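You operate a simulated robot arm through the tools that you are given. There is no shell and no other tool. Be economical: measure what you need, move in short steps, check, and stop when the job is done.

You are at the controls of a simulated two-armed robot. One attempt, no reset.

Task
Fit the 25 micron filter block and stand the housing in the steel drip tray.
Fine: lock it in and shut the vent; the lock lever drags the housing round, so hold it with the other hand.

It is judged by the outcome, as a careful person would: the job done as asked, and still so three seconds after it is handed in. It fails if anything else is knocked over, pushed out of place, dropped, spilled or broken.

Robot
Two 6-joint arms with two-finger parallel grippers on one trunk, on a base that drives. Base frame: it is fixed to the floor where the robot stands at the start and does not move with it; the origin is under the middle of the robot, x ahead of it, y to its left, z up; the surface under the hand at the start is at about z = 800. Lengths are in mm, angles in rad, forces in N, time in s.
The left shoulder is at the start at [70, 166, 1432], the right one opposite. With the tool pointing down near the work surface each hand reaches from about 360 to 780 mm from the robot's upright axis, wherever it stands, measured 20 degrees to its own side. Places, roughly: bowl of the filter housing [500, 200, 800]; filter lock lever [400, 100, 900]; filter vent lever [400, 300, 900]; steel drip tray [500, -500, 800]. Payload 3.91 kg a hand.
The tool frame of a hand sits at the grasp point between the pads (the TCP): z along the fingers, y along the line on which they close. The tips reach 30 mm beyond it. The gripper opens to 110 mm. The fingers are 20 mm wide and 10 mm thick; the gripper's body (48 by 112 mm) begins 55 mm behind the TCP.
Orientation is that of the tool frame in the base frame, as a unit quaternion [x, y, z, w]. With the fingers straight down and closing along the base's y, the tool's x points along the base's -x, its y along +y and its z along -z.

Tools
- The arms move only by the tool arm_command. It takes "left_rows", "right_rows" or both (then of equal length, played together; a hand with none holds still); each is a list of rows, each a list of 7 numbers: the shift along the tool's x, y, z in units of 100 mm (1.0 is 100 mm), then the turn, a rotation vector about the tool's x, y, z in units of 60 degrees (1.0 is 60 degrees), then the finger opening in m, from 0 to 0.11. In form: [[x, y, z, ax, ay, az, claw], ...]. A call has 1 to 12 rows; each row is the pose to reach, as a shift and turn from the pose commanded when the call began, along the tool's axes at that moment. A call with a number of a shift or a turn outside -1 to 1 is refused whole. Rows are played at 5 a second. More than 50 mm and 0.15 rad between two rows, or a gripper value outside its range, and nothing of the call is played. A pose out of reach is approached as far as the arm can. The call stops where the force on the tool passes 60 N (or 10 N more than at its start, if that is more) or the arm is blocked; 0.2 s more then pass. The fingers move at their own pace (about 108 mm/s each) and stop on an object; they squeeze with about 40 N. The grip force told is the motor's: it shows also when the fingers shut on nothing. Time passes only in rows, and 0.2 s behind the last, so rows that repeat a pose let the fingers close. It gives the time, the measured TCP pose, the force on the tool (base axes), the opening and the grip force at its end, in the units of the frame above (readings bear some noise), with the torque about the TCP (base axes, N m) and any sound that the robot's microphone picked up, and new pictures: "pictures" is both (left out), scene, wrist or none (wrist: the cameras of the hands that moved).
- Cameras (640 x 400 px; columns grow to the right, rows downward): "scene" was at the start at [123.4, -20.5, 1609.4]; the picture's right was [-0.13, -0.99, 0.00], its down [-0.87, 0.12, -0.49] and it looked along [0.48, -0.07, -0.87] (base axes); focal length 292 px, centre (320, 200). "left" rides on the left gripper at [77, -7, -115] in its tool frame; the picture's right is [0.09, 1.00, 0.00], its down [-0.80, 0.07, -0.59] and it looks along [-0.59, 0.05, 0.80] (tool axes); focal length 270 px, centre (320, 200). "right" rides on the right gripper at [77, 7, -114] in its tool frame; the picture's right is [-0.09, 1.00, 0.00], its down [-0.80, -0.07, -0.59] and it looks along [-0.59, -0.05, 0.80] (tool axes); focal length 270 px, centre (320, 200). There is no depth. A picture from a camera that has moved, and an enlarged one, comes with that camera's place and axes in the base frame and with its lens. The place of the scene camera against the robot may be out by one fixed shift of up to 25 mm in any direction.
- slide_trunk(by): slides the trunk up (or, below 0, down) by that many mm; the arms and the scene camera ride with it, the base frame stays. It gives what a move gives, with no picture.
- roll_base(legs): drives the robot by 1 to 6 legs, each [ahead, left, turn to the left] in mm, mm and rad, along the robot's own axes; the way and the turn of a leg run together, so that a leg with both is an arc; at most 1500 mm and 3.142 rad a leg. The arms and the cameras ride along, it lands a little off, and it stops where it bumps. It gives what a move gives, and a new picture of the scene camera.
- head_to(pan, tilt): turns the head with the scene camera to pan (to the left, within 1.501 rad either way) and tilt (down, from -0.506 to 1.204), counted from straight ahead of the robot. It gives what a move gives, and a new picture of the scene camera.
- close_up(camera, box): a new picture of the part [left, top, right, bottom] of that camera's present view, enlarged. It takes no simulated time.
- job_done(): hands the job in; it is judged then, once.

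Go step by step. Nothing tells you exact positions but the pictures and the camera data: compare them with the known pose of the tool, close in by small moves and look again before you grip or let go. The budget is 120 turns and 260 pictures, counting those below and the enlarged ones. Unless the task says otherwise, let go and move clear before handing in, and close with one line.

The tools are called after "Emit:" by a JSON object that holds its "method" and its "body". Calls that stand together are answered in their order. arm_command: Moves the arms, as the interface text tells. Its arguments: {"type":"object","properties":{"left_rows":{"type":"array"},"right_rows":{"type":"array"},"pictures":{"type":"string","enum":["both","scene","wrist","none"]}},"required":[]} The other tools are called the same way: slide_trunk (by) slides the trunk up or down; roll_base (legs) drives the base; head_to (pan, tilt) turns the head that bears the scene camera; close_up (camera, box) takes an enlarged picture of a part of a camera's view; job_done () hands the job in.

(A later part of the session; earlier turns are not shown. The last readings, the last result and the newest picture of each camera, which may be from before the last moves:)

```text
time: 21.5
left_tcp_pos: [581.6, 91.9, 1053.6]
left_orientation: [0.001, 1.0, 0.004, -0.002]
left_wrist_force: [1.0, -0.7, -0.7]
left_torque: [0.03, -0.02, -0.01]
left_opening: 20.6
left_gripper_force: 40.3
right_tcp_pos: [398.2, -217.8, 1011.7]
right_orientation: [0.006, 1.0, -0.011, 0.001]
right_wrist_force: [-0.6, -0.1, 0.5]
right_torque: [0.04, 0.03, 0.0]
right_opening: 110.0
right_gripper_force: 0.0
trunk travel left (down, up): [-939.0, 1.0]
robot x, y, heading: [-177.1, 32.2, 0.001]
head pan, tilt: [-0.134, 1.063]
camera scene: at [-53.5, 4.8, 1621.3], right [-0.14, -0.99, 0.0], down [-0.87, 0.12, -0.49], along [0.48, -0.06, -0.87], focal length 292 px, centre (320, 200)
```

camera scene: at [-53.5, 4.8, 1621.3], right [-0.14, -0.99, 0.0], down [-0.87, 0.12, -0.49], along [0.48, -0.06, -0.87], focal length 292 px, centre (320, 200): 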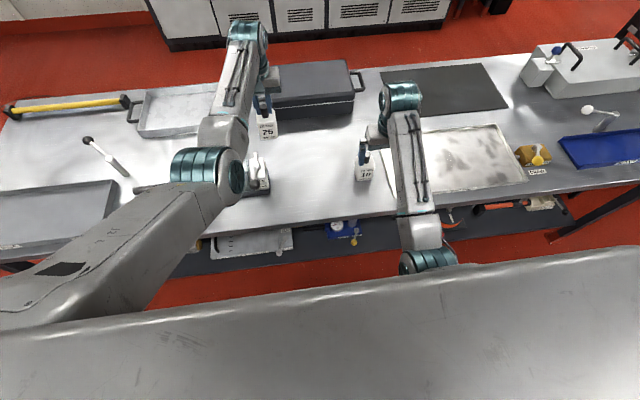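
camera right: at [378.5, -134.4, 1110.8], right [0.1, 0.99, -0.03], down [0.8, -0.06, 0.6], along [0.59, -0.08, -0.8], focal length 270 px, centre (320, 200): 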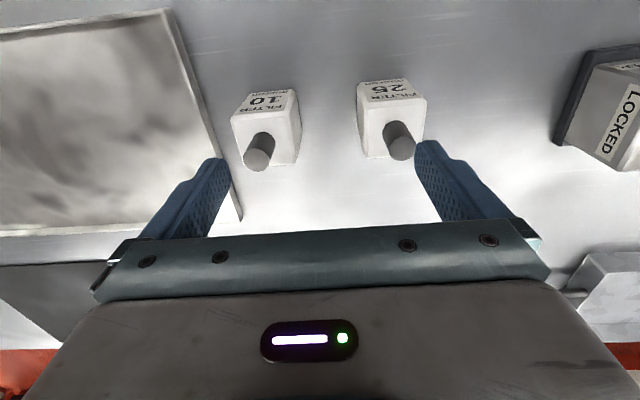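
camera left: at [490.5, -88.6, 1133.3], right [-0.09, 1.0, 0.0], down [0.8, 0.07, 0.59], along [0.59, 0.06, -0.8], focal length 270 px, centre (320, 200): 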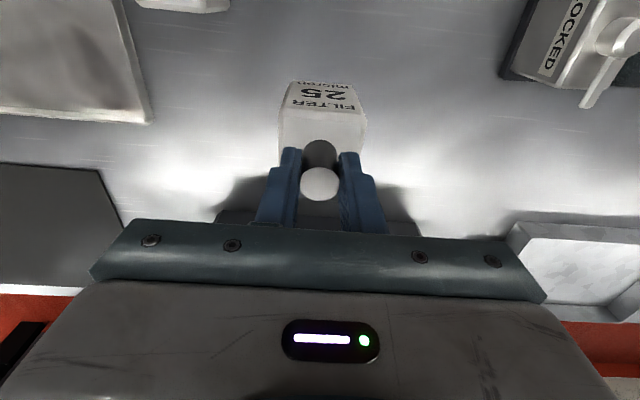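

The block is behind the post. I'll move the left hand further left to y≈207 behind the bowl and look with the wrist camera.

Emit:
{"method": "arm_command", "body": {"left_rows": [[0, 0.33, 0, 0, 0, 0, 0], [0, 0.66, 0, 0, 0, 0, 0], [0, 1.0, 0, 0, 0, 0, 0]], "pictures": "none"}}

Emit:
{"method": "arm_command", "body": {"left_rows": [[0, 0.15, 0, 0, 0, 0, 0], [0.2, 0.15, 0, 0, 0, 0, 0], [0.5, 0.15, 0, 0, 0, 0, 0], [0.5, 0.15, 0, 0, 0, 0, 0]]}}

Emit:
{"method": "close_up", "body": {"camera": "left", "box": [200, 40, 440, 190]}}

Emit:
{"method": "close_up", "body": {"camera": "scene", "box": [200, 90, 320, 210]}}

```text
time: 22.3
left_tcp_pos: [582.7, 196.0, 1054.8]
left_orientation: [0.001, 1.0, 0.0, 0.0]
left_wrist_force: [0.9, 0.4, -0.8]
left_torque: [0.02, -0.01, 0.01]
left_opening: 20.6
left_gripper_force: 40.2
right_tcp_pos: [397.8, -213.1, 1012.7]
right_orientation: [0.006, 1.0, -0.015, 0.001]
right_wrist_force: [-0.1, 0.0, -0.5]
right_torque: [0.0, 0.01, 0.03]
right_opening: 110.1
right_gripper_force: 0.1
trunk travel left (down, up): [-939.0, 1.0]
robot x, y, heading: [-176.4, 29.3, -0.001]
head pan, tilt: [-0.134, 1.063]
```

```text
time: 23.3
left_tcp_pos: [532.9, 208.6, 1053.6]
left_orientation: [0.001, 1.0, 0.001, -0.001]
left_wrist_force: [0.2, 0.1, -1.2]
left_torque: [-0.04, 0.01, 0.02]
left_opening: 20.4
left_gripper_force: 40.6
right_tcp_pos: [397.0, -214.6, 1011.5]
right_orientation: [0.005, 1.0, -0.012, 0.001]
right_wrist_force: [0.1, -0.2, -0.3]
right_torque: [0.0, -0.01, -0.01]
right_opening: 109.8
right_gripper_force: 0.1
trunk travel left (down, up): [-939.0, 1.0]
robot x, y, heading: [-180.1, 29.2, 0.001]
head pan, tilt: [-0.134, 1.063]
camera scene: at [-52.9, 9.5, 1621.3], right [-0.13, -0.99, 0.0], down [-0.87, 0.12, -0.49], along [0.48, -0.07, -0.87], focal length 292 px, centre (320, 200)
camera left: at [456.2, 202.6, 1169.2], right [-0.09, 1.0, 0.0], down [0.8, 0.07, 0.59], along [0.59, 0.05, -0.81], focal length 270 px, centre (320, 200)
```

scene: 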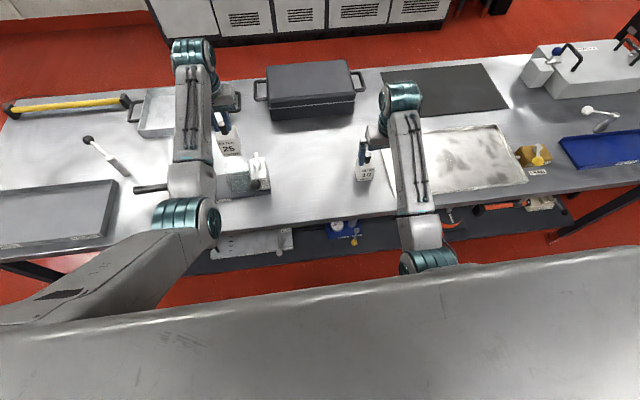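
left: 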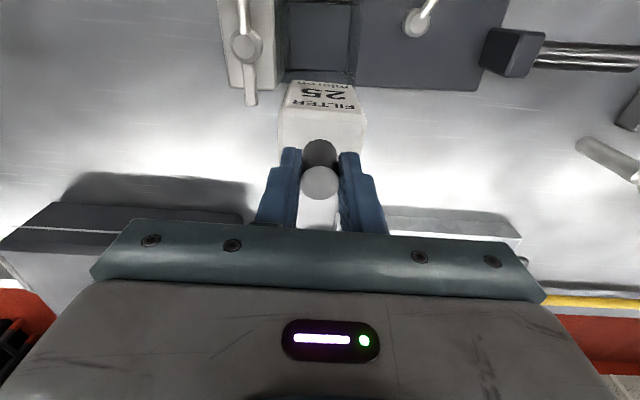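

```text
2.67 times, centred on (320, 115) of left
camera zoom: at [456.2, 202.6, 1169.2], right [-0.09, 1.0, 0.0], down [0.8, 0.07, 0.59], along [0.59, 0.05, -0.81], focal length 721 px, centre (320, 427)
```

zoom: 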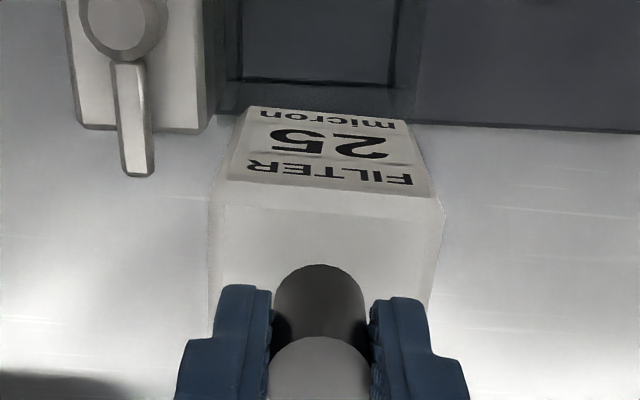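

```text
3.33 times, centred on (260, 150) of scene
camera zoom: at [-52.9, 9.5, 1621.3], right [-0.13, -0.99, 0.0], down [-0.87, 0.12, -0.49], along [0.48, -0.07, -0.87], focal length 973 px, centre (520, 367)
```

zoom: 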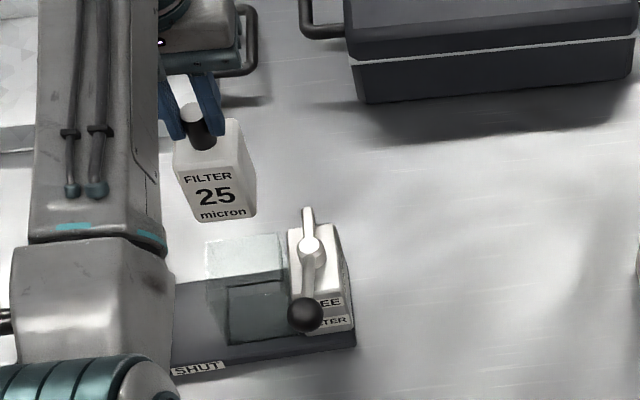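

The seat centre measures (488,207) in this view too, and the block (50 mm) is centred on the gripper in y with its centre ~2 mm ahead of TCP. I'll move over it at x≈487 and lower part-way.

Emit:
{"method": "arm_command", "body": {"left_rows": [[0.2, -0.01, 0, 0, 0, 0, 0], [0.46, -0.015, 0, 0, 0, 0, 0], [0.46, -0.015, 0.15, 0, 0, 0, 0], [0.46, -0.015, 0.3, 0, 0, 0, 0], [0.46, -0.015, 0.3, 0, 0, 0, 0]]}}

Emit:
{"method": "close_up", "body": {"camera": "left", "box": [200, 0, 440, 150]}}

Emit:
{"method": "close_up", "body": {"camera": "scene", "box": [190, 120, 290, 220]}}

```text
time: 24.5
left_tcp_pos: [484.9, 206.6, 1025.6]
left_orientation: [0.001, 1.0, 0.002, 0.0]
left_wrist_force: [-0.5, 0.0, -0.8]
left_torque: [0.0, 0.01, -0.03]
left_opening: 20.4
left_gripper_force: 40.0
right_tcp_pos: [395.7, -214.7, 1011.7]
right_orientation: [0.005, 1.0, -0.012, 0.002]
right_wrist_force: [0.0, -0.3, 1.3]
right_torque: [0.04, 0.02, 0.0]
right_opening: 109.9
right_gripper_force: 0.0
trunk travel left (down, up): [-939.0, 1.0]
robot x, y, heading: [-175.2, 32.8, 0.002]
head pan, tilt: [-0.134, 1.063]
camera scene: at [-54.6, 9.5, 1621.4], right [-0.13, -0.99, 0.0], down [-0.87, 0.12, -0.49], along [0.48, -0.07, -0.87], focal length 292 px, centre (320, 200)
camera left: at [408.5, 200.9, 1139.6], right [-0.09, 1.0, 0.0], down [0.8, 0.07, 0.59], along [0.59, 0.05, -0.8], focal length 270 px, centre (320, 200)
```

scene: 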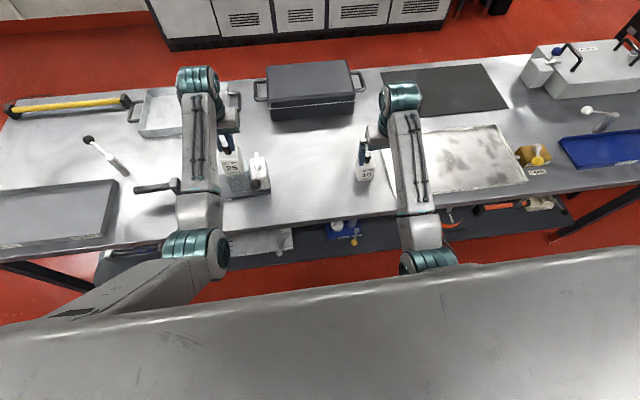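
left: 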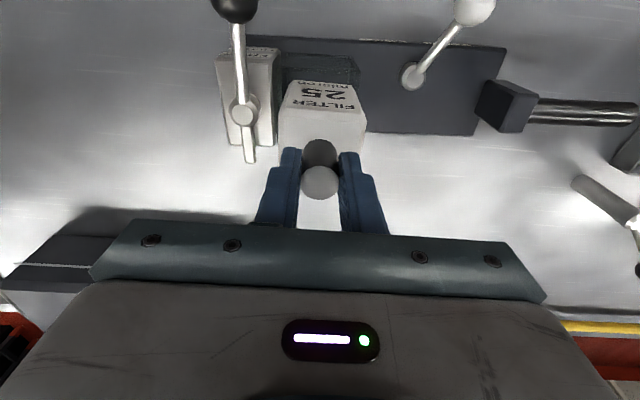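

```text
2.67 times, centred on (320, 75) of left
camera zoom: at [408.5, 200.9, 1139.6], right [-0.09, 1.0, 0.0], down [0.8, 0.07, 0.59], along [0.59, 0.05, -0.8], focal length 721 px, centre (320, 533)
```

zoom: 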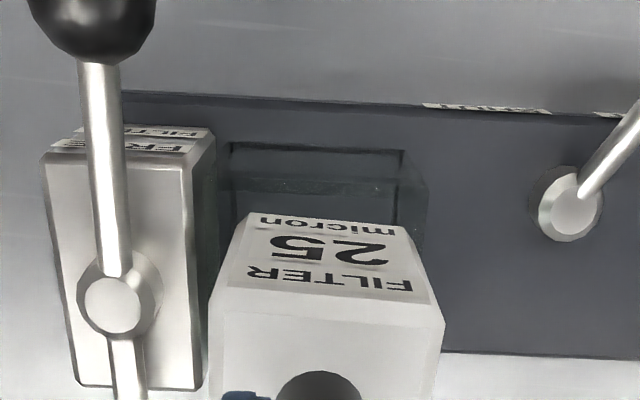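

```text
4.00 times, centred on (240, 170) of scene
camera zoom: at [-54.6, 9.5, 1621.4], right [-0.13, -0.99, 0.0], down [-0.87, 0.12, -0.49], along [0.48, -0.07, -0.87], focal length 1168 px, centre (640, 320)
```

zoom: 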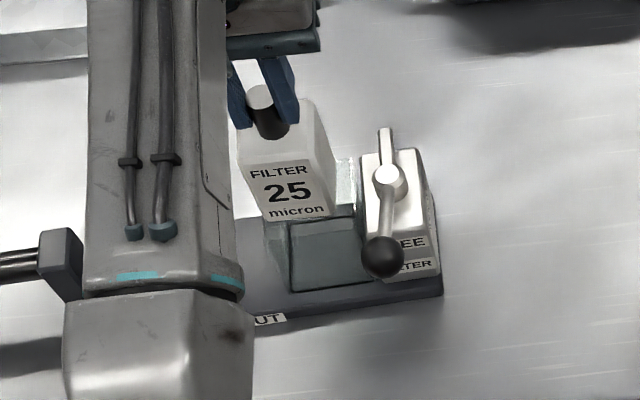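

The bowl's rim spans about x 453–521, y 174–239, and the block (x 462–512, y 182–232) is inside that. I'll lower into it in steps.

Emit:
{"method": "arm_command", "body": {"left_rows": [[-0.02, 0, 0.1, 0, 0, 0, 0], [-0.02, 0, 0.2, 0, 0, 0, 0], [-0.02, 0, 0.3, 0, 0, 0, 0], [-0.02, 0, 0.4, 0, 0, 0, 0]], "pictures": "none"}}

Emit:
{"method": "close_up", "body": {"camera": "left", "box": [200, 0, 440, 150]}}

Emit:
{"method": "close_up", "body": {"camera": "scene", "box": [190, 120, 290, 220]}}

```text
time: 25.5
left_tcp_pos: [486.8, 208.8, 983.2]
left_orientation: [0.002, 1.0, 0.002, 0.0]
left_wrist_force: [-0.5, 0.0, -0.6]
left_torque: [0.0, 0.0, 0.0]
left_opening: 20.7
left_gripper_force: 40.0
right_tcp_pos: [396.7, -214.9, 1012.3]
right_orientation: [0.005, 1.0, -0.014, 0.001]
right_wrist_force: [0.3, 0.0, -0.1]
right_torque: [-0.01, 0.0, 0.03]
right_opening: 110.0
right_gripper_force: 0.0
trunk travel left (down, up): [-939.0, 1.0]
robot x, y, heading: [-178.2, 30.1, -0.003]
head pan, tilt: [-0.134, 1.063]
```

```text
2.67 times, centred on (320, 75) of left
camera zoom: at [411.3, 201.7, 1099.0], right [-0.09, 1.0, 0.0], down [0.8, 0.07, 0.59], along [0.59, 0.05, -0.81], focal length 721 px, centre (320, 533)
```

zoom: 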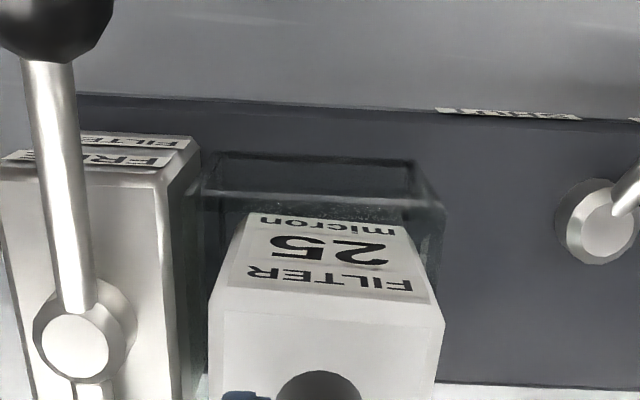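

```text
4.00 times, centred on (240, 170) of scene
camera zoom: at [-53.1, 9.8, 1621.3], right [-0.13, -0.99, 0.0], down [-0.87, 0.12, -0.49], along [0.48, -0.07, -0.87], focal length 1168 px, centre (640, 320)
```

zoom: 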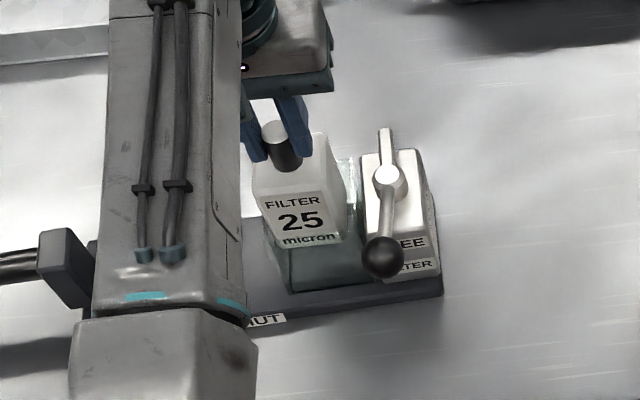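

It enters freely. I continue down until contact.

Emit:
{"method": "arm_command", "body": {"left_rows": [[0, -0.02, 0.1, 0, 0, 0, 0], [0, -0.02, 0.2, 0, 0, 0, 0], [0, -0.02, 0.3, 0, 0, 0, 0], [0, -0.02, 0.35, 0, 0, 0, 0], [0, -0.02, 0.39, 0, 0, 0, 0], [0, -0.02, 0.39, 0, 0, 0, 0]], "pictures": "wrist"}}

Emit:
{"method": "close_up", "body": {"camera": "scene", "box": [190, 120, 290, 220]}}

```text
time: 26.9
left_tcp_pos: [487.2, 206.9, 945.2]
left_orientation: [0.0, 1.0, 0.001, -0.002]
left_wrist_force: [-0.5, 0.3, -0.8]
left_torque: [-0.01, 0.02, -0.01]
left_opening: 20.5
left_gripper_force: 40.3
right_tcp_pos: [396.6, -214.4, 1012.0]
right_orientation: [0.005, 1.0, -0.012, 0.001]
right_wrist_force: [0.3, 0.8, 0.3]
right_torque: [0.01, -0.01, 0.0]
right_opening: 110.0
right_gripper_force: 0.0
trunk travel left (down, up): [-939.0, 1.0]
robot x, y, heading: [-176.1, 31.2, 0.002]
head pan, tilt: [-0.134, 1.063]
camera left: at [410.6, 200.3, 1059.6], right [-0.09, 1.0, 0.0], down [0.8, 0.07, 0.59], along [0.59, 0.05, -0.81], focal length 270 px, centre (320, 200)
```

left: 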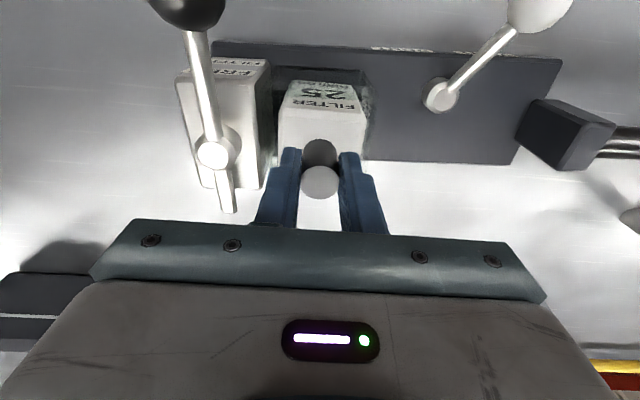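

```text
4.00 times, centred on (240, 170) of scene
camera zoom: at [-53.6, 9.7, 1621.3], right [-0.13, -0.99, 0.0], down [-0.87, 0.12, -0.49], along [0.48, -0.07, -0.87], focal length 1168 px, centre (640, 320)
```

zoom: 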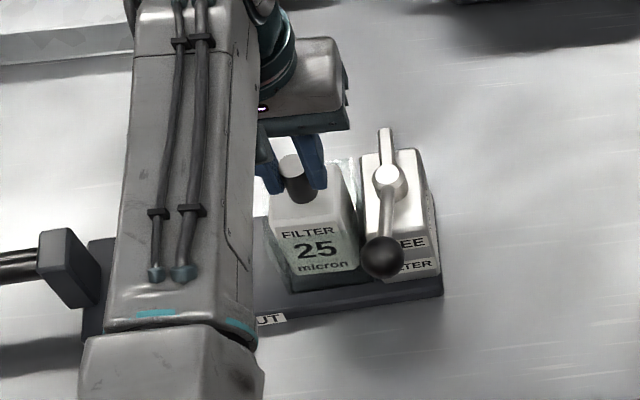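

No contact at 945 yet; I continue in small steps.

Emit:
{"method": "arm_command", "body": {"left_rows": [[0, 0, 0.03, 0, 0, 0, 0], [0, 0, 0.06, 0, 0, 0, 0], [0, 0, 0.09, 0, 0, 0, 0], [0, 0, 0.12, 0, 0, 0, 0]], "pictures": "none"}}

```text
time: 27.9
left_tcp_pos: [487.7, 206.0, 936.1]
left_orientation: [0.001, 1.0, 0.002, 0.001]
left_wrist_force: [0.8, 0.6, 10.2]
left_torque: [-0.26, 0.24, 0.03]
left_opening: 20.5
left_gripper_force: 40.0
right_tcp_pos: [395.2, -215.0, 1013.8]
right_orientation: [0.005, 1.0, -0.012, 0.001]
right_wrist_force: [1.0, 0.9, -0.5]
right_torque: [-0.02, 0.0, -0.02]
right_opening: 109.9
right_gripper_force: 0.1
trunk travel left (down, up): [-939.0, 1.0]
robot x, y, heading: [-172.4, 33.3, 0.001]
head pan, tilt: [-0.134, 1.063]
```

The block touches bottom at TCP z≈936 (block base ≈817, the seat height). I'll release with a narrow opening and rise straight up.

Emit:
{"method": "arm_command", "body": {"left_rows": [[0, 0, -0.02, 0, 0, 0, 0], [0, 0, -0.02, 0, 0, 0, 0.034], [0, 0, -0.02, 0, 0, 0, 0.034], [0, 0, -0.15, 0, 0, 0, 0.034], [0, 0, -0.35, 0, 0, 0, 0.034], [0, 0, -0.6, 0, 0, 0, 0.05], [0, 0, -0.85, 0, 0, 0, 0.06], [0, 0, -0.85, 0, 0, 0, 0.06]]}}

Emit:
{"method": "close_up", "body": {"camera": "left", "box": [200, 0, 440, 150]}}

Emit:
{"method": "close_up", "body": {"camera": "scene", "box": [190, 120, 290, 220]}}

```text
time: 29.7
left_tcp_pos: [486.7, 206.7, 1018.9]
left_orientation: [0.001, 1.0, 0.002, -0.001]
left_wrist_force: [0.2, 0.0, 0.2]
left_torque: [-0.01, 0.03, -0.01]
left_opening: 60.0
left_gripper_force: 0.1
right_tcp_pos: [396.6, -215.0, 1012.0]
right_orientation: [0.006, 1.0, -0.013, 0.002]
right_wrist_force: [-0.3, -0.5, -0.2]
right_torque: [-0.01, -0.01, 0.03]
right_opening: 109.9
right_gripper_force: 0.0
trunk travel left (down, up): [-939.0, 1.0]
robot x, y, heading: [-176.2, 29.3, 0.002]
head pan, tilt: [-0.134, 1.063]
camera scene: at [-53.7, 9.7, 1621.3], right [-0.13, -0.99, 0.0], down [-0.87, 0.12, -0.49], along [0.48, -0.07, -0.87], focal length 292 px, centre (320, 200)
camera left: at [410.5, 199.9, 1133.7], right [-0.09, 1.0, 0.0], down [0.8, 0.07, 0.59], along [0.59, 0.05, -0.8], focal length 270 px, centre (320, 200)
```

scene: 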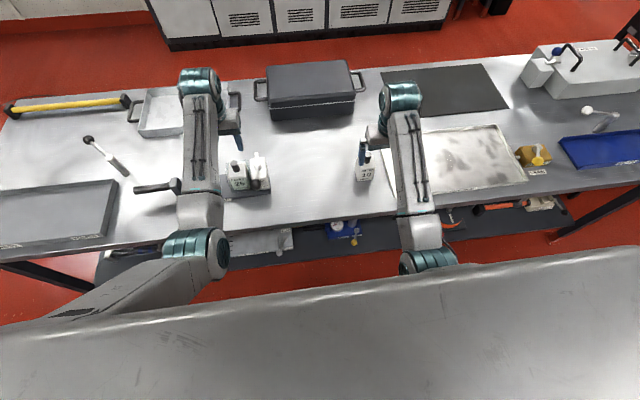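
left: 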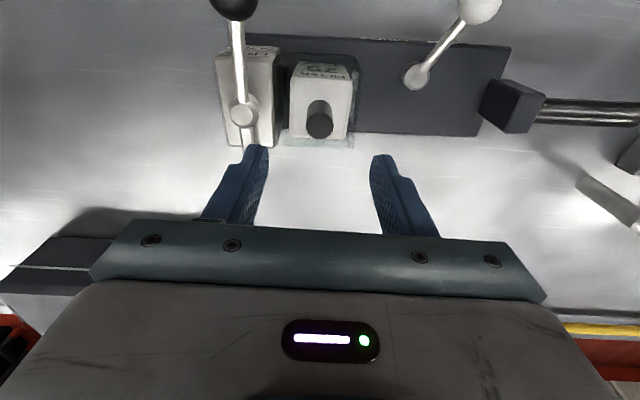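

```text
2.67 times, centred on (320, 75) of left
camera zoom: at [410.5, 199.9, 1133.7], right [-0.09, 1.0, 0.0], down [0.8, 0.07, 0.59], along [0.59, 0.05, -0.8], focal length 721 px, centre (320, 533)
```

zoom: 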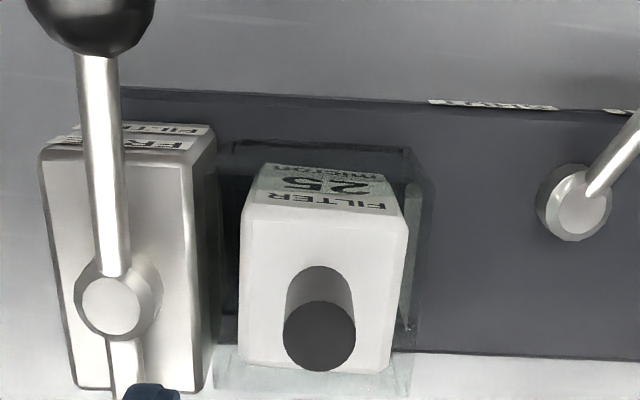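

```text
4.00 times, centred on (240, 170) of scene
camera zoom: at [-53.7, 9.7, 1621.3], right [-0.13, -0.99, 0.0], down [-0.87, 0.12, -0.49], along [0.48, -0.07, -0.87], focal length 1168 px, centre (640, 320)
```

zoom: 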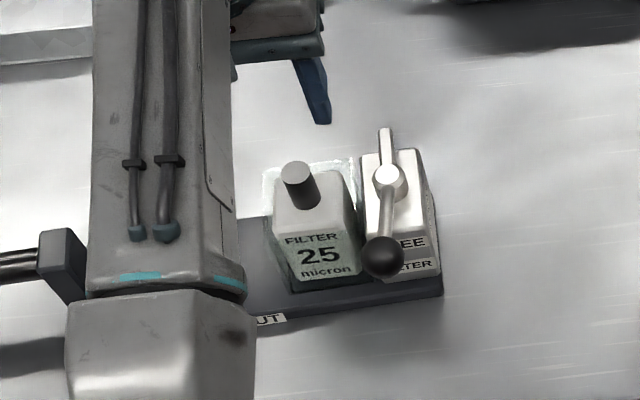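

The filter is seated in the bowl. Now the left hand goes to the bar handle: I'll shift the base 100 mm left and turn the left tool 90° so its camera faces the housing.

Emit:
{"method": "roll_base", "body": {"legs": [[0, 100, 0]]}}

Emit:
{"method": "arm_command", "body": {"left_rows": [[0, 0.2, 0, 0, 0, 0.14, 0.08], [0, 0.4, 0, 0, 0, 0.28, 0.08], [0, 0.6, 0, 0, 0, 0.42, 0.08], [0, 0.8, 0, 0, 0, 0.56, 0.08], [0, 1.0, 0, 0, 0, 0.7, 0.08], [0, 1.0, 0, 0, 0, 0.84, 0.08], [0, 1.0, 0, 0, 0, 0.98, 0.08]], "pictures": "wrist"}}

```text
time: 30.8
left_tcp_pos: [487.9, 301.5, 1019.5]
left_orientation: [0.001, 1.0, 0.003, -0.002]
left_wrist_force: [0.4, -0.5, -0.4]
left_torque: [0.06, 0.02, 0.0]
left_opening: 60.1
left_gripper_force: 0.1
right_tcp_pos: [396.2, -119.1, 1010.9]
right_orientation: [0.005, 1.0, -0.011, 0.001]
right_wrist_force: [0.0, -0.3, 0.0]
right_torque: [0.02, -0.04, -0.02]
right_opening: 110.1
right_gripper_force: 0.1
trunk travel left (down, up): [-939.0, 1.0]
robot x, y, heading: [-180.9, 125.5, 0.0]
head pan, tilt: [-0.134, 1.063]
camera scene: at [-53.9, 103.3, 1621.3], right [-0.14, -0.99, 0.0], down [-0.87, 0.12, -0.49], along [0.48, -0.06, -0.87], focal length 292 px, centre (320, 200)
```

scene: 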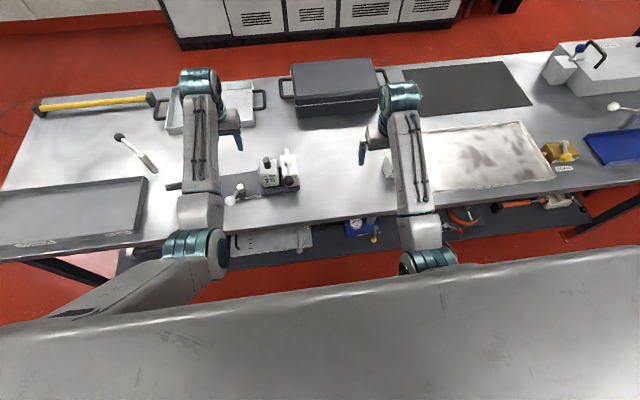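

```text
time: 32.4
left_tcp_pos: [487.6, 403.1, 1020.0]
left_orientation: [0.492, 0.871, 0.0, -0.002]
left_wrist_force: [0.1, -0.3, -0.6]
left_torque: [0.0, -0.03, 0.0]
left_opening: 79.7
left_gripper_force: 0.1
right_tcp_pos: [396.6, -115.9, 1010.8]
right_orientation: [0.006, 1.0, -0.014, 0.002]
right_wrist_force: [0.3, -0.2, -0.5]
right_torque: [0.02, 0.0, -0.01]
right_opening: 109.8
right_gripper_force: 0.1
trunk travel left (down, up): [-939.0, 1.0]
robot x, y, heading: [-176.6, 128.0, 0.003]
head pan, tilt: [-0.134, 1.063]
camera left: at [442.5, 466.5, 1134.5], right [0.81, 0.59, 0.0], down [0.47, -0.65, 0.59], along [0.35, -0.48, -0.81], focal length 270 px, centre (320, 200)
```

left: 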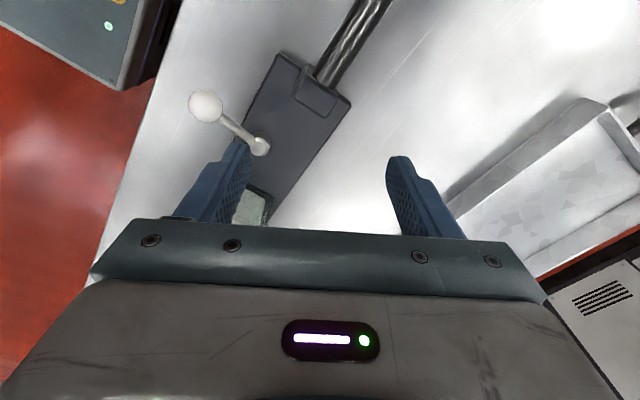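

The turn works. I'll finish it and place the hand above the bar at about (470,470).

Emit:
{"method": "arm_command", "body": {"left_rows": [[0.2, 0.06, 0, 0, 0, 0.14, 0.08], [0.4, 0.12, 0, 0, 0, 0.28, 0.08], [0.67, 0.19, 0, 0, 0, 0.42, 0.08], [0.67, 0.19, 0, 0, 0, 0.473, 0.08], [0.67, 0.19, 0, 0, 0, 0.473, 0.08]]}}

```text
time: 33.6
left_tcp_pos: [469.8, 470.3, 1020.1]
left_orientation: [0.691, 0.723, 0.001, -0.002]
left_wrist_force: [0.1, 0.6, 0.0]
left_torque: [0.02, 0.0, -0.01]
left_opening: 79.8
left_gripper_force: 0.0
right_tcp_pos: [396.3, -116.5, 1011.9]
right_orientation: [0.005, 1.0, -0.013, 0.001]
right_wrist_force: [0.0, 0.1, -0.3]
right_torque: [-0.02, 0.01, 0.0]
right_opening: 110.1
right_gripper_force: 0.0
trunk travel left (down, up): [-939.0, 1.0]
robot x, y, heading: [-177.4, 126.1, -0.001]
head pan, tilt: [-0.134, 1.063]
camera scene: at [-53.6, 108.0, 1621.3], right [-0.13, -0.99, 0.0], down [-0.87, 0.12, -0.49], along [0.48, -0.07, -0.87], focal length 292 px, centre (320, 200)
camera left: at [458.5, 547.8, 1134.7], right [0.99, 0.13, 0.0], down [0.11, -0.8, 0.59], along [0.08, -0.59, -0.81], focal length 270 px, centre (320, 200)
```

scene: 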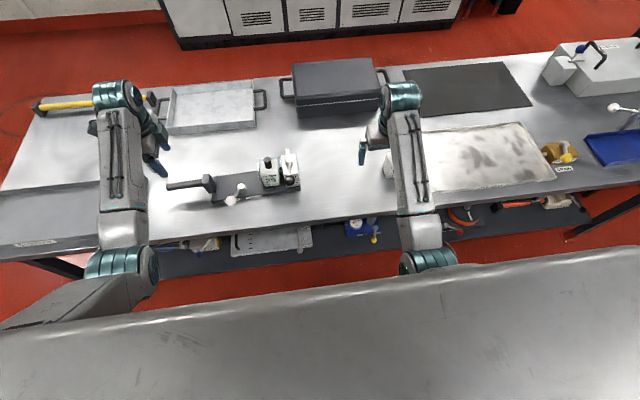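
left: 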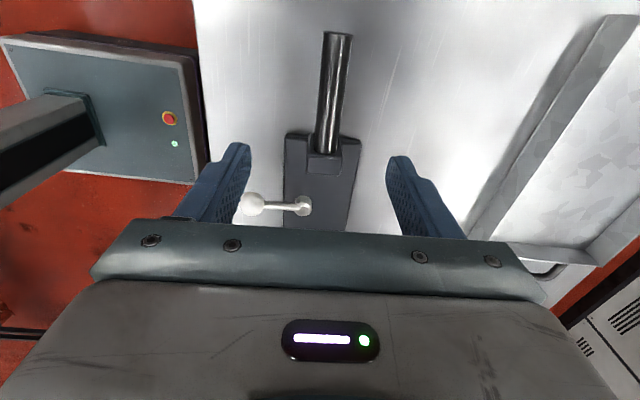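

The bar runs at x≈480 under the hand. I'll centre on it and descend to just above.

Emit:
{"method": "arm_command", "body": {"left_rows": [[0.05, 0.1, 0.2, 0, 0, 0, 0.08], [0.05, 0.1, 0.5, 0, 0, 0, 0.08], [0.05, 0.1, 0.8, 0, 0, 0, 0.08], [0.05, 0.1, 1.0, 0, 0, 0, 0.08], [0.05, 0.1, 1.0, 0, 0, 0, 0.08]], "pictures": "wrist"}}

Emit:
{"method": "close_up", "body": {"camera": "scene", "box": [90, 120, 310, 220]}}

```text
time: 34.8
left_tcp_pos: [477.4, 477.8, 919.3]
left_orientation: [0.69, 0.724, 0.0, -0.002]
left_wrist_force: [-0.6, 0.0, 0.9]
left_torque: [0.0, -0.01, 0.01]
left_opening: 79.9
left_gripper_force: 0.1
right_tcp_pos: [396.3, -115.6, 1011.7]
right_orientation: [0.006, 1.0, -0.013, 0.002]
right_wrist_force: [0.4, -0.6, -0.4]
right_torque: [-0.01, 0.01, 0.01]
right_opening: 110.0
right_gripper_force: 0.2
trunk travel left (down, up): [-939.0, 1.0]
robot x, y, heading: [-178.4, 127.7, -0.002]
head pan, tilt: [-0.134, 1.063]
camera left: at [467.1, 554.0, 1033.9], right [0.99, 0.13, 0.0], down [0.11, -0.8, 0.59], along [0.08, -0.59, -0.81], focal length 270 px, centre (320, 200)
```

left: 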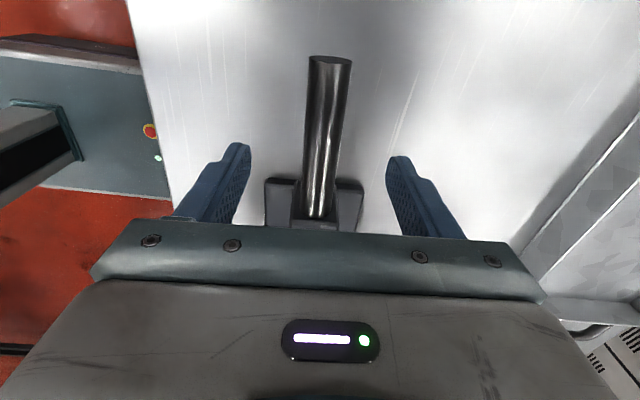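

```text
2.91 times, centred on (200, 170) of scene
camera zoom: at [-53.9, 108.6, 1621.4], right [-0.13, -0.99, 0.0], down [-0.87, 0.12, -0.49], along [0.48, -0.07, -0.87], focal length 849 px, centre (669, 287)
```

zoom: 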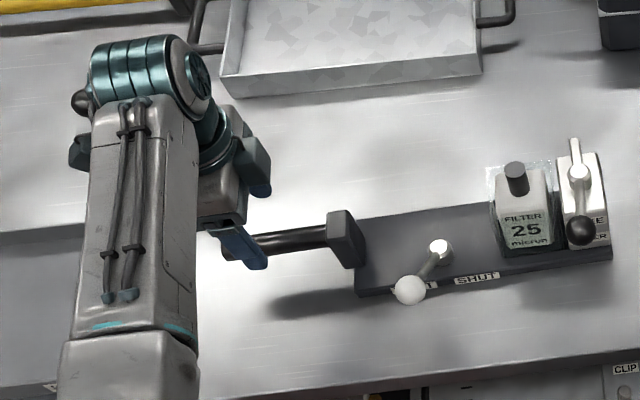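

The bar (25 mm) has its axis at about x=479.5, z≈849. I'll descend to it and close.

Emit:
{"method": "arm_command", "body": {"left_rows": [[0, 0.02, 0.2, 0, 0, 0, 0.08], [0, 0.02, 0.45, 0, 0, 0, 0.07], [0, 0.02, 0.69, 0, 0, 0, 0.06], [0, 0.02, 0.69, 0, 0, 0, 0.06], [0, 0.02, 0.69, 0, 0, 0, 0.0], [0, 0.02, 0.69, 0, 0, 0, 0.0], [0, 0.02, 0.69, 0, 0, 0, 0.0]]}}

```text
time: 36.4
left_tcp_pos: [481.8, 477.4, 849.1]
left_orientation: [0.69, 0.724, 0.0, -0.001]
left_wrist_force: [-1.7, -0.1, -0.1]
left_torque: [0.23, -0.05, -0.72]
left_opening: 25.5
left_gripper_force: 40.0
right_tcp_pos: [396.0, -116.4, 1011.5]
right_orientation: [0.005, 1.0, -0.013, 0.001]
right_wrist_force: [0.0, 1.4, 0.1]
right_torque: [0.0, 0.03, -0.03]
right_opening: 109.9
right_gripper_force: 0.1
trunk travel left (down, up): [-939.0, 1.0]
robot x, y, heading: [-176.9, 132.4, -0.0]
head pan, tilt: [-0.134, 1.063]
camera scene: at [-54.0, 108.8, 1621.4], right [-0.13, -0.99, 0.0], down [-0.87, 0.12, -0.49], along [0.48, -0.07, -0.87], focal length 292 px, centre (320, 200)
camera left: at [471.5, 554.4, 964.0], right [0.99, 0.13, 0.0], down [0.11, -0.8, 0.59], along [0.08, -0.59, -0.81], focal length 270 px, centre (320, 200)
```

scene: 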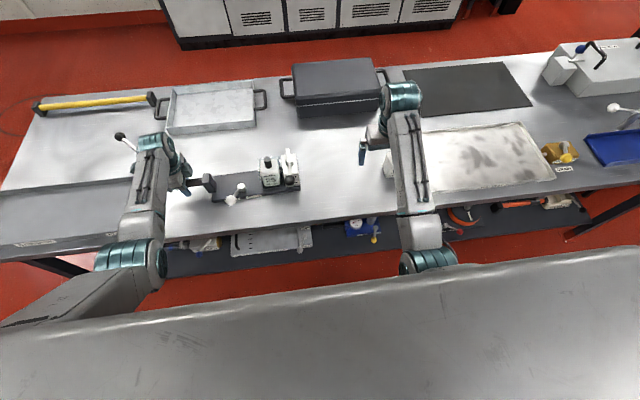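
left: 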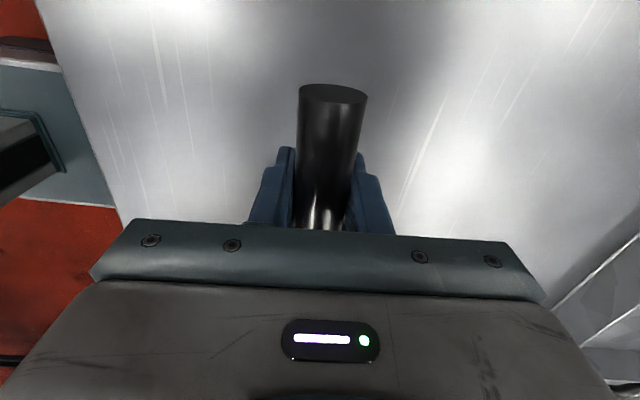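

The bar is gripped (25.5 mm). Now the right hand, fingers closed, goes over to the lock lever at z≈1010, well above its knob.

Emit:
{"method": "arm_command", "body": {"right_rows": [[0, 0.33, 0, 0, 0, 0, 0.0], [0, 0.66, 0, 0, 0, 0, 0], [-0.1, 1.0, 0, 0, 0, 0, 0]], "pictures": "none"}}

Emit:
{"method": "arm_command", "body": {"right_rows": [[-0.05, 0.33, 0, 0, 0, 0, 0.0], [-0.05, 0.66, 0, 0, 0, 0, 0], [-0.05, 1.0, 0, 0, 0, 0, 0]], "pictures": "both"}}

```text
time: 37.2
left_tcp_pos: [481.5, 478.3, 849.3]
left_orientation: [0.69, 0.724, 0.0, -0.001]
left_wrist_force: [-1.3, 0.8, 0.2]
left_torque: [-0.27, 0.09, -0.65]
left_opening: 25.2
left_gripper_force: 40.2
right_tcp_pos: [408.1, -14.8, 1010.8]
right_orientation: [0.006, 1.0, -0.014, 0.001]
right_wrist_force: [0.4, 0.0, -0.5]
right_torque: [-0.02, 0.03, -0.01]
right_opening: 0.1
right_gripper_force: 37.8
trunk travel left (down, up): [-939.0, 1.0]
robot x, y, heading: [-178.1, 130.6, -0.007]
head pan, tilt: [-0.134, 1.063]
```

```text
time: 38.0
left_tcp_pos: [482.0, 477.1, 849.9]
left_orientation: [0.691, 0.723, 0.0, -0.002]
left_wrist_force: [-1.3, 0.5, 0.3]
left_torque: [-0.57, 0.07, -0.75]
left_opening: 25.4
left_gripper_force: 40.1
right_tcp_pos: [424.2, -25.7, 986.3]
right_orientation: [0.039, 0.996, -0.086, 0.001]
right_wrist_force: [0.0, -0.3, 1.1]
right_torque: [0.01, 0.01, -0.02]
right_opening: 0.0
right_gripper_force: 37.7
right hand out of reach, approached as far as the arm can: row 3
trunk travel left (down, up): [-939.0, 1.0]
robot x, y, heading: [-178.0, 129.9, -0.001]
head pan, tilt: [-0.134, 1.063]
stopped in row 3 (right hand): the arm was blocked; the commanded pose is now the measured one
camera scene: at [-54.0, 108.8, 1621.4], right [-0.14, -0.99, 0.0], down [-0.87, 0.12, -0.49], along [0.48, -0.07, -0.87], focal length 292 px, centre (320, 200)
camera right: at [349.2, 7.3, 1097.4], right [0.16, 0.97, -0.17], down [0.8, -0.03, 0.6], along [0.58, -0.23, -0.78], focal length 270 px, centre (320, 200)
```

scene: 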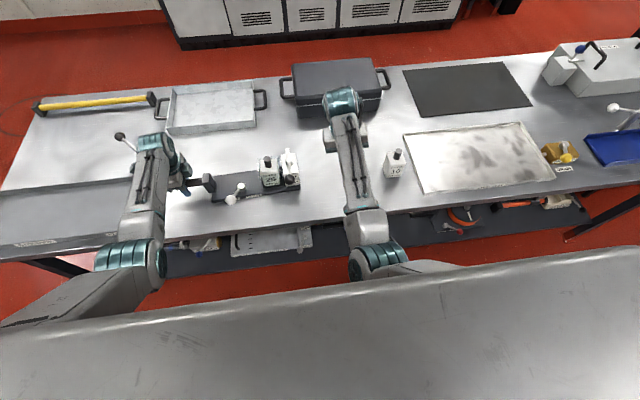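
right: 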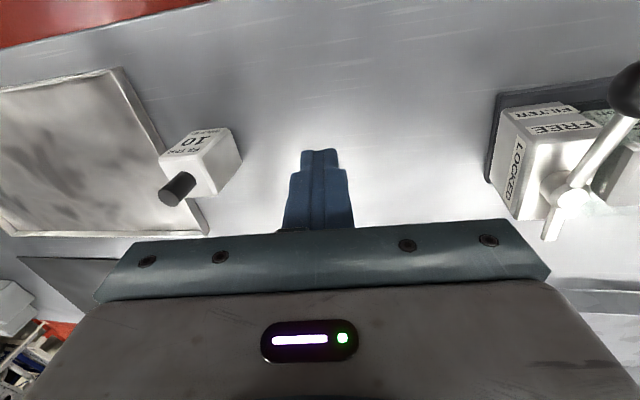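

The right arm can't reach inward that far with the base here. I'll release the bar, lift the left hand, and shift the base further left so bar and lever each sit in front of their own shoulder.

Emit:
{"method": "arm_command", "body": {"left_rows": [[0, 0, 0, 0, 0, 0, 0.07], [0, 0, 0, 0, 0, 0, 0.07], [0, 0, -0.3, 0, 0, 0, 0.07], [0, 0, -0.65, 0, 0, 0, 0.07], [0, 0, -1.0, 0, 0, 0, 0.07], [0, 0, -1.0, 0, 0, 0, 0.07]], "right_rows": [[0, -0.2, 0, -0.08, 0, -0.037, 0], [0, -0.4, -0.1, -0.164, 0, -0.074, 0], [0, -0.6, -0.2, -0.164, 0, -0.074, 0], [0, -0.8, -0.2, -0.164, 0, -0.074, 0], [0, -0.8, -0.2, -0.164, 0, -0.074, 0], [0, -0.8, -0.2, -0.164, 0, -0.074, 0]]}}

Emit:
{"method": "arm_command", "body": {"left_rows": [[0, 0, -0.3, 0, 0, 0, 0.07], [0, 0, -0.6, 0, 0, 0, 0.07], [0, 0, -0.6, 0, 0, 0, 0.07]], "pictures": "none"}}

```text
time: 39.5
left_tcp_pos: [483.0, 479.1, 948.3]
left_orientation: [0.69, 0.724, 0.001, -0.001]
left_wrist_force: [-0.4, -0.1, 0.0]
left_torque: [0.02, 0.0, 0.02]
left_opening: 70.0
left_gripper_force: 0.1
right_tcp_pos: [417.7, -97.3, 1018.5]
right_orientation: [-0.001, 1.0, 0.0, 0.0]
right_wrist_force: [0.8, 0.2, 0.0]
right_torque: [0.03, -0.01, 0.0]
right_opening: 0.0
right_gripper_force: 37.1
trunk travel left (down, up): [-939.0, 1.0]
robot x, y, heading: [-176.3, 129.5, 0.003]
head pan, tilt: [-0.134, 1.063]
camera scene: at [-53.7, 109.6, 1621.4], right [-0.14, -0.99, 0.0], down [-0.87, 0.12, -0.49], along [0.48, -0.07, -0.87], focal length 292 px, centre (320, 200)
camera right: at [342.0, -90.5, 1134.2], right [0.09, 1.0, 0.0], down [0.8, -0.07, 0.59], along [0.59, -0.05, -0.8], focal length 270 px, centre (320, 200)
camera left: at [472.4, 555.3, 1063.7], right [0.99, 0.14, 0.0], down [0.11, -0.8, 0.59], along [0.08, -0.59, -0.81], focal length 270 px, centre (320, 200)
```

scene: 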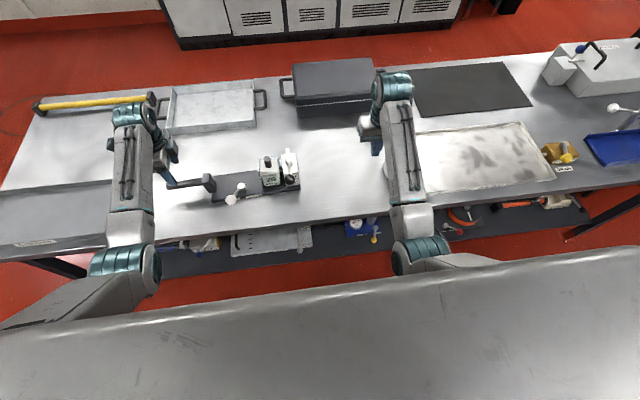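
right: 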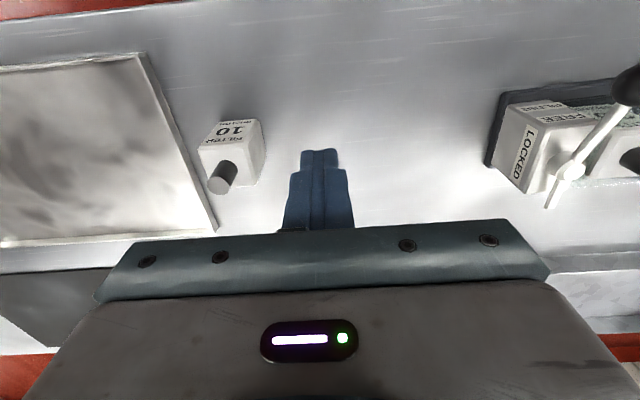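
left: 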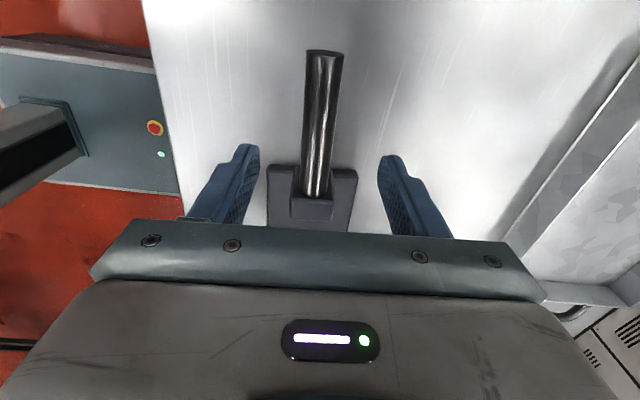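

```text
time: 40.2
left_tcp_pos: [482.9, 477.7, 1009.6]
left_orientation: [0.691, 0.723, 0.0, -0.002]
left_wrist_force: [0.3, -0.1, 0.4]
left_torque: [0.01, -0.02, -0.02]
left_opening: 70.2
left_gripper_force: 0.1
right_tcp_pos: [419.4, -98.2, 1020.0]
right_orientation: [-0.001, 1.0, 0.0, 0.0]
right_wrist_force: [-0.4, 0.1, -0.5]
right_torque: [0.02, 0.01, -0.01]
right_opening: 0.1
right_gripper_force: 37.3
trunk travel left (down, up): [-939.0, 1.0]
robot x, y, heading: [-177.4, 129.9, 0.001]
head pan, tilt: [-0.134, 1.063]
```

Emit:
{"method": "arm_command", "body": {"left_rows": [[-0.3, 0, 0, 0, 0, 0, 0.07], [-0.6, 0, 0, 0, 0, 0, 0.07], [-0.9, 0, 0, 0, 0, 0, 0.07]], "pictures": "none"}}

Emit:
{"method": "roll_base", "body": {"legs": [[0, 185, 0]]}}

```text
time: 41.0
left_tcp_pos: [487.4, 386.4, 1006.6]
left_orientation: [0.69, 0.724, 0.001, -0.002]
left_wrist_force: [0.5, 0.3, 0.4]
left_torque: [0.01, 0.01, -0.05]
left_opening: 70.1
left_gripper_force: 0.0
right_tcp_pos: [419.0, -98.0, 1020.1]
right_orientation: [-0.001, 1.0, 0.002, -0.001]
right_wrist_force: [0.3, 0.1, 0.1]
right_torque: [0.03, 0.02, 0.01]
right_opening: 0.0
right_gripper_force: 37.5
trunk travel left (down, up): [-939.0, 1.0]
robot x, y, heading: [-175.9, 127.8, -0.007]
head pan, tilt: [-0.134, 1.063]
```

```text
time: 42.6
left_tcp_pos: [487.0, 573.0, 1008.3]
left_orientation: [0.691, 0.723, 0.001, -0.003]
left_wrist_force: [-0.1, -0.5, -0.4]
left_torque: [0.05, 0.02, 0.0]
left_opening: 70.0
left_gripper_force: 0.0
right_tcp_pos: [419.8, 87.5, 1018.8]
right_orientation: [-0.001, 1.0, 0.002, -0.001]
right_wrist_force: [0.0, 0.2, -0.3]
right_torque: [0.02, 0.02, 0.04]
right_opening: 0.1
right_gripper_force: 37.9
trunk travel left (down, up): [-939.0, 1.0]
robot x, y, heading: [-174.2, 319.6, -0.007]
head pan, tilt: [-0.134, 1.063]
camera scene: at [-53.5, 293.2, 1621.3], right [-0.14, -0.99, 0.0], down [-0.87, 0.12, -0.49], along [0.48, -0.06, -0.87], focal length 292 px, centre (320, 200)
```

scene: 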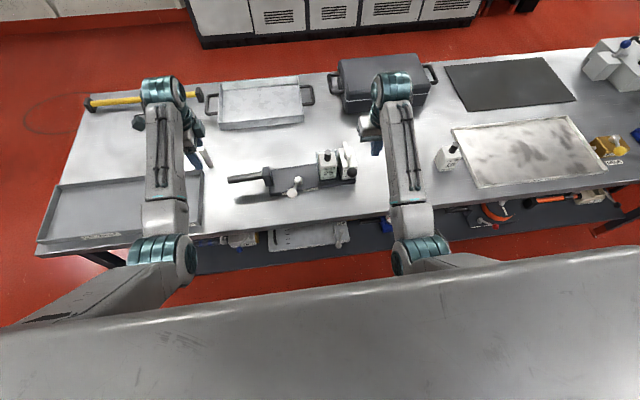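

Now the left hand returns over the bar and the right passes over the lever to its far side.

Emit:
{"method": "arm_command", "body": {"left_rows": [[-0.3, -0.03, 0, 0, 0, 0, 0.07], [-0.6, -0.06, 0, 0, 0, 0, 0.07], [-0.95, -0.1, 0.1, 0, 0, 0, 0.07], [-0.95, -0.1, 0.4, 0, 0, 0, 0.07], [-0.95, -0.1, 0.8, 0, 0, 0, 0.07]], "right_rows": [[0, 0.2, 0, 0, 0, 0, 0], [0, 0.4, 0, 0, 0, 0, 0], [0, 0.65, 0, 0, 0, 0, 0], [0, 0.9, 0.0, 0, 0, 0, 0], [0, 0.9, 0.0, 0, 0, 0, 0]]}}

Emit:
{"method": "close_up", "body": {"camera": "right", "box": [160, 0, 480, 200]}}

```text
time: 43.8
left_tcp_pos: [482.1, 480.2, 924.5]
left_orientation: [0.69, 0.724, 0.0, -0.002]
left_wrist_force: [0.1, -0.6, -0.2]
left_torque: [-0.02, 0.0, -0.02]
left_opening: 70.1
left_gripper_force: 0.2
right_tcp_pos: [418.2, 181.7, 1018.0]
right_orientation: [0.0, 1.0, 0.0, 0.0]
right_wrist_force: [1.0, -0.3, 0.4]
right_torque: [0.08, -0.01, 0.0]
right_opening: 0.0
right_gripper_force: 37.4
trunk travel left (down, up): [-939.0, 1.0]
robot x, y, heading: [-177.8, 316.7, -0.003]
head pan, tilt: [-0.134, 1.063]
camera scene: at [-52.5, 297.3, 1621.3], right [-0.14, -0.99, 0.0], down [-0.87, 0.12, -0.49], along [0.48, -0.07, -0.87], focal length 292 px, centre (320, 200)
camera right: at [342.2, 188.0, 1132.5], right [0.09, 1.0, 0.0], down [0.8, -0.07, 0.59], along [0.59, -0.05, -0.8], focal length 270 px, centre (320, 200)
camera left: at [471.9, 556.5, 1039.6], right [0.99, 0.13, 0.0], down [0.11, -0.8, 0.59], along [0.08, -0.59, -0.81], focal length 270 px, centre (320, 200)
```

scene: 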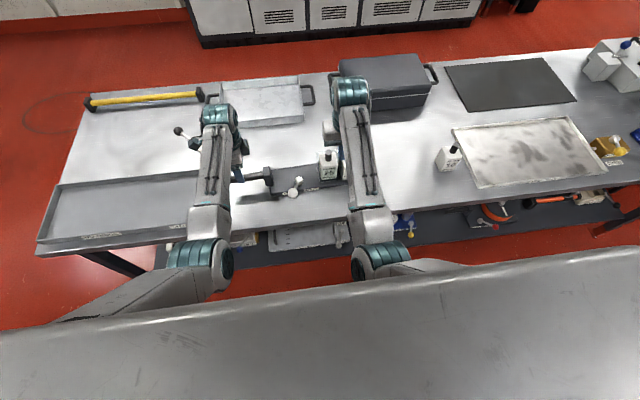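
right: 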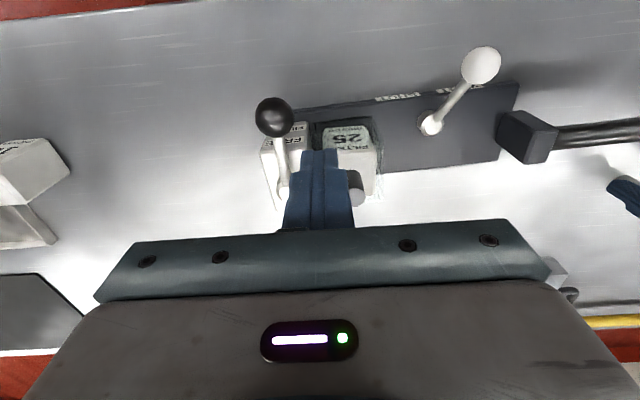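
left: 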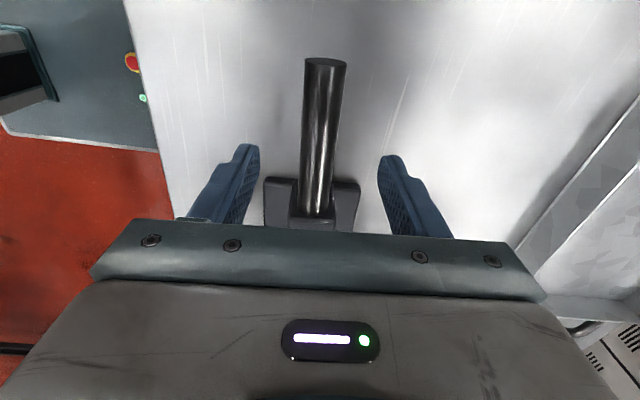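

```text
2.00 times, centred on (320, 100) of right
camera zoom: at [342.2, 188.0, 1132.5], right [0.09, 1.0, 0.0], down [0.8, -0.07, 0.59], along [0.59, -0.05, -0.8], focal length 541 px, centre (320, 400)
```

zoom: 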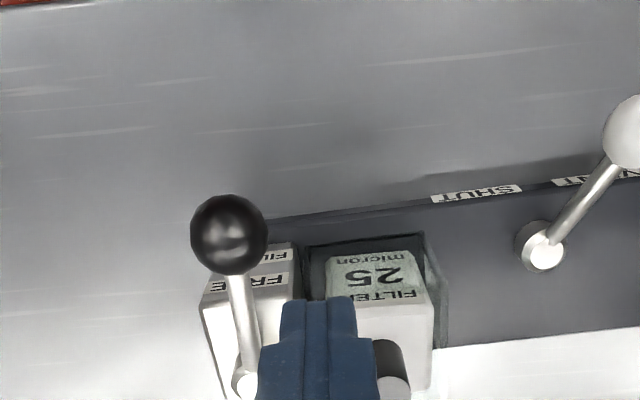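

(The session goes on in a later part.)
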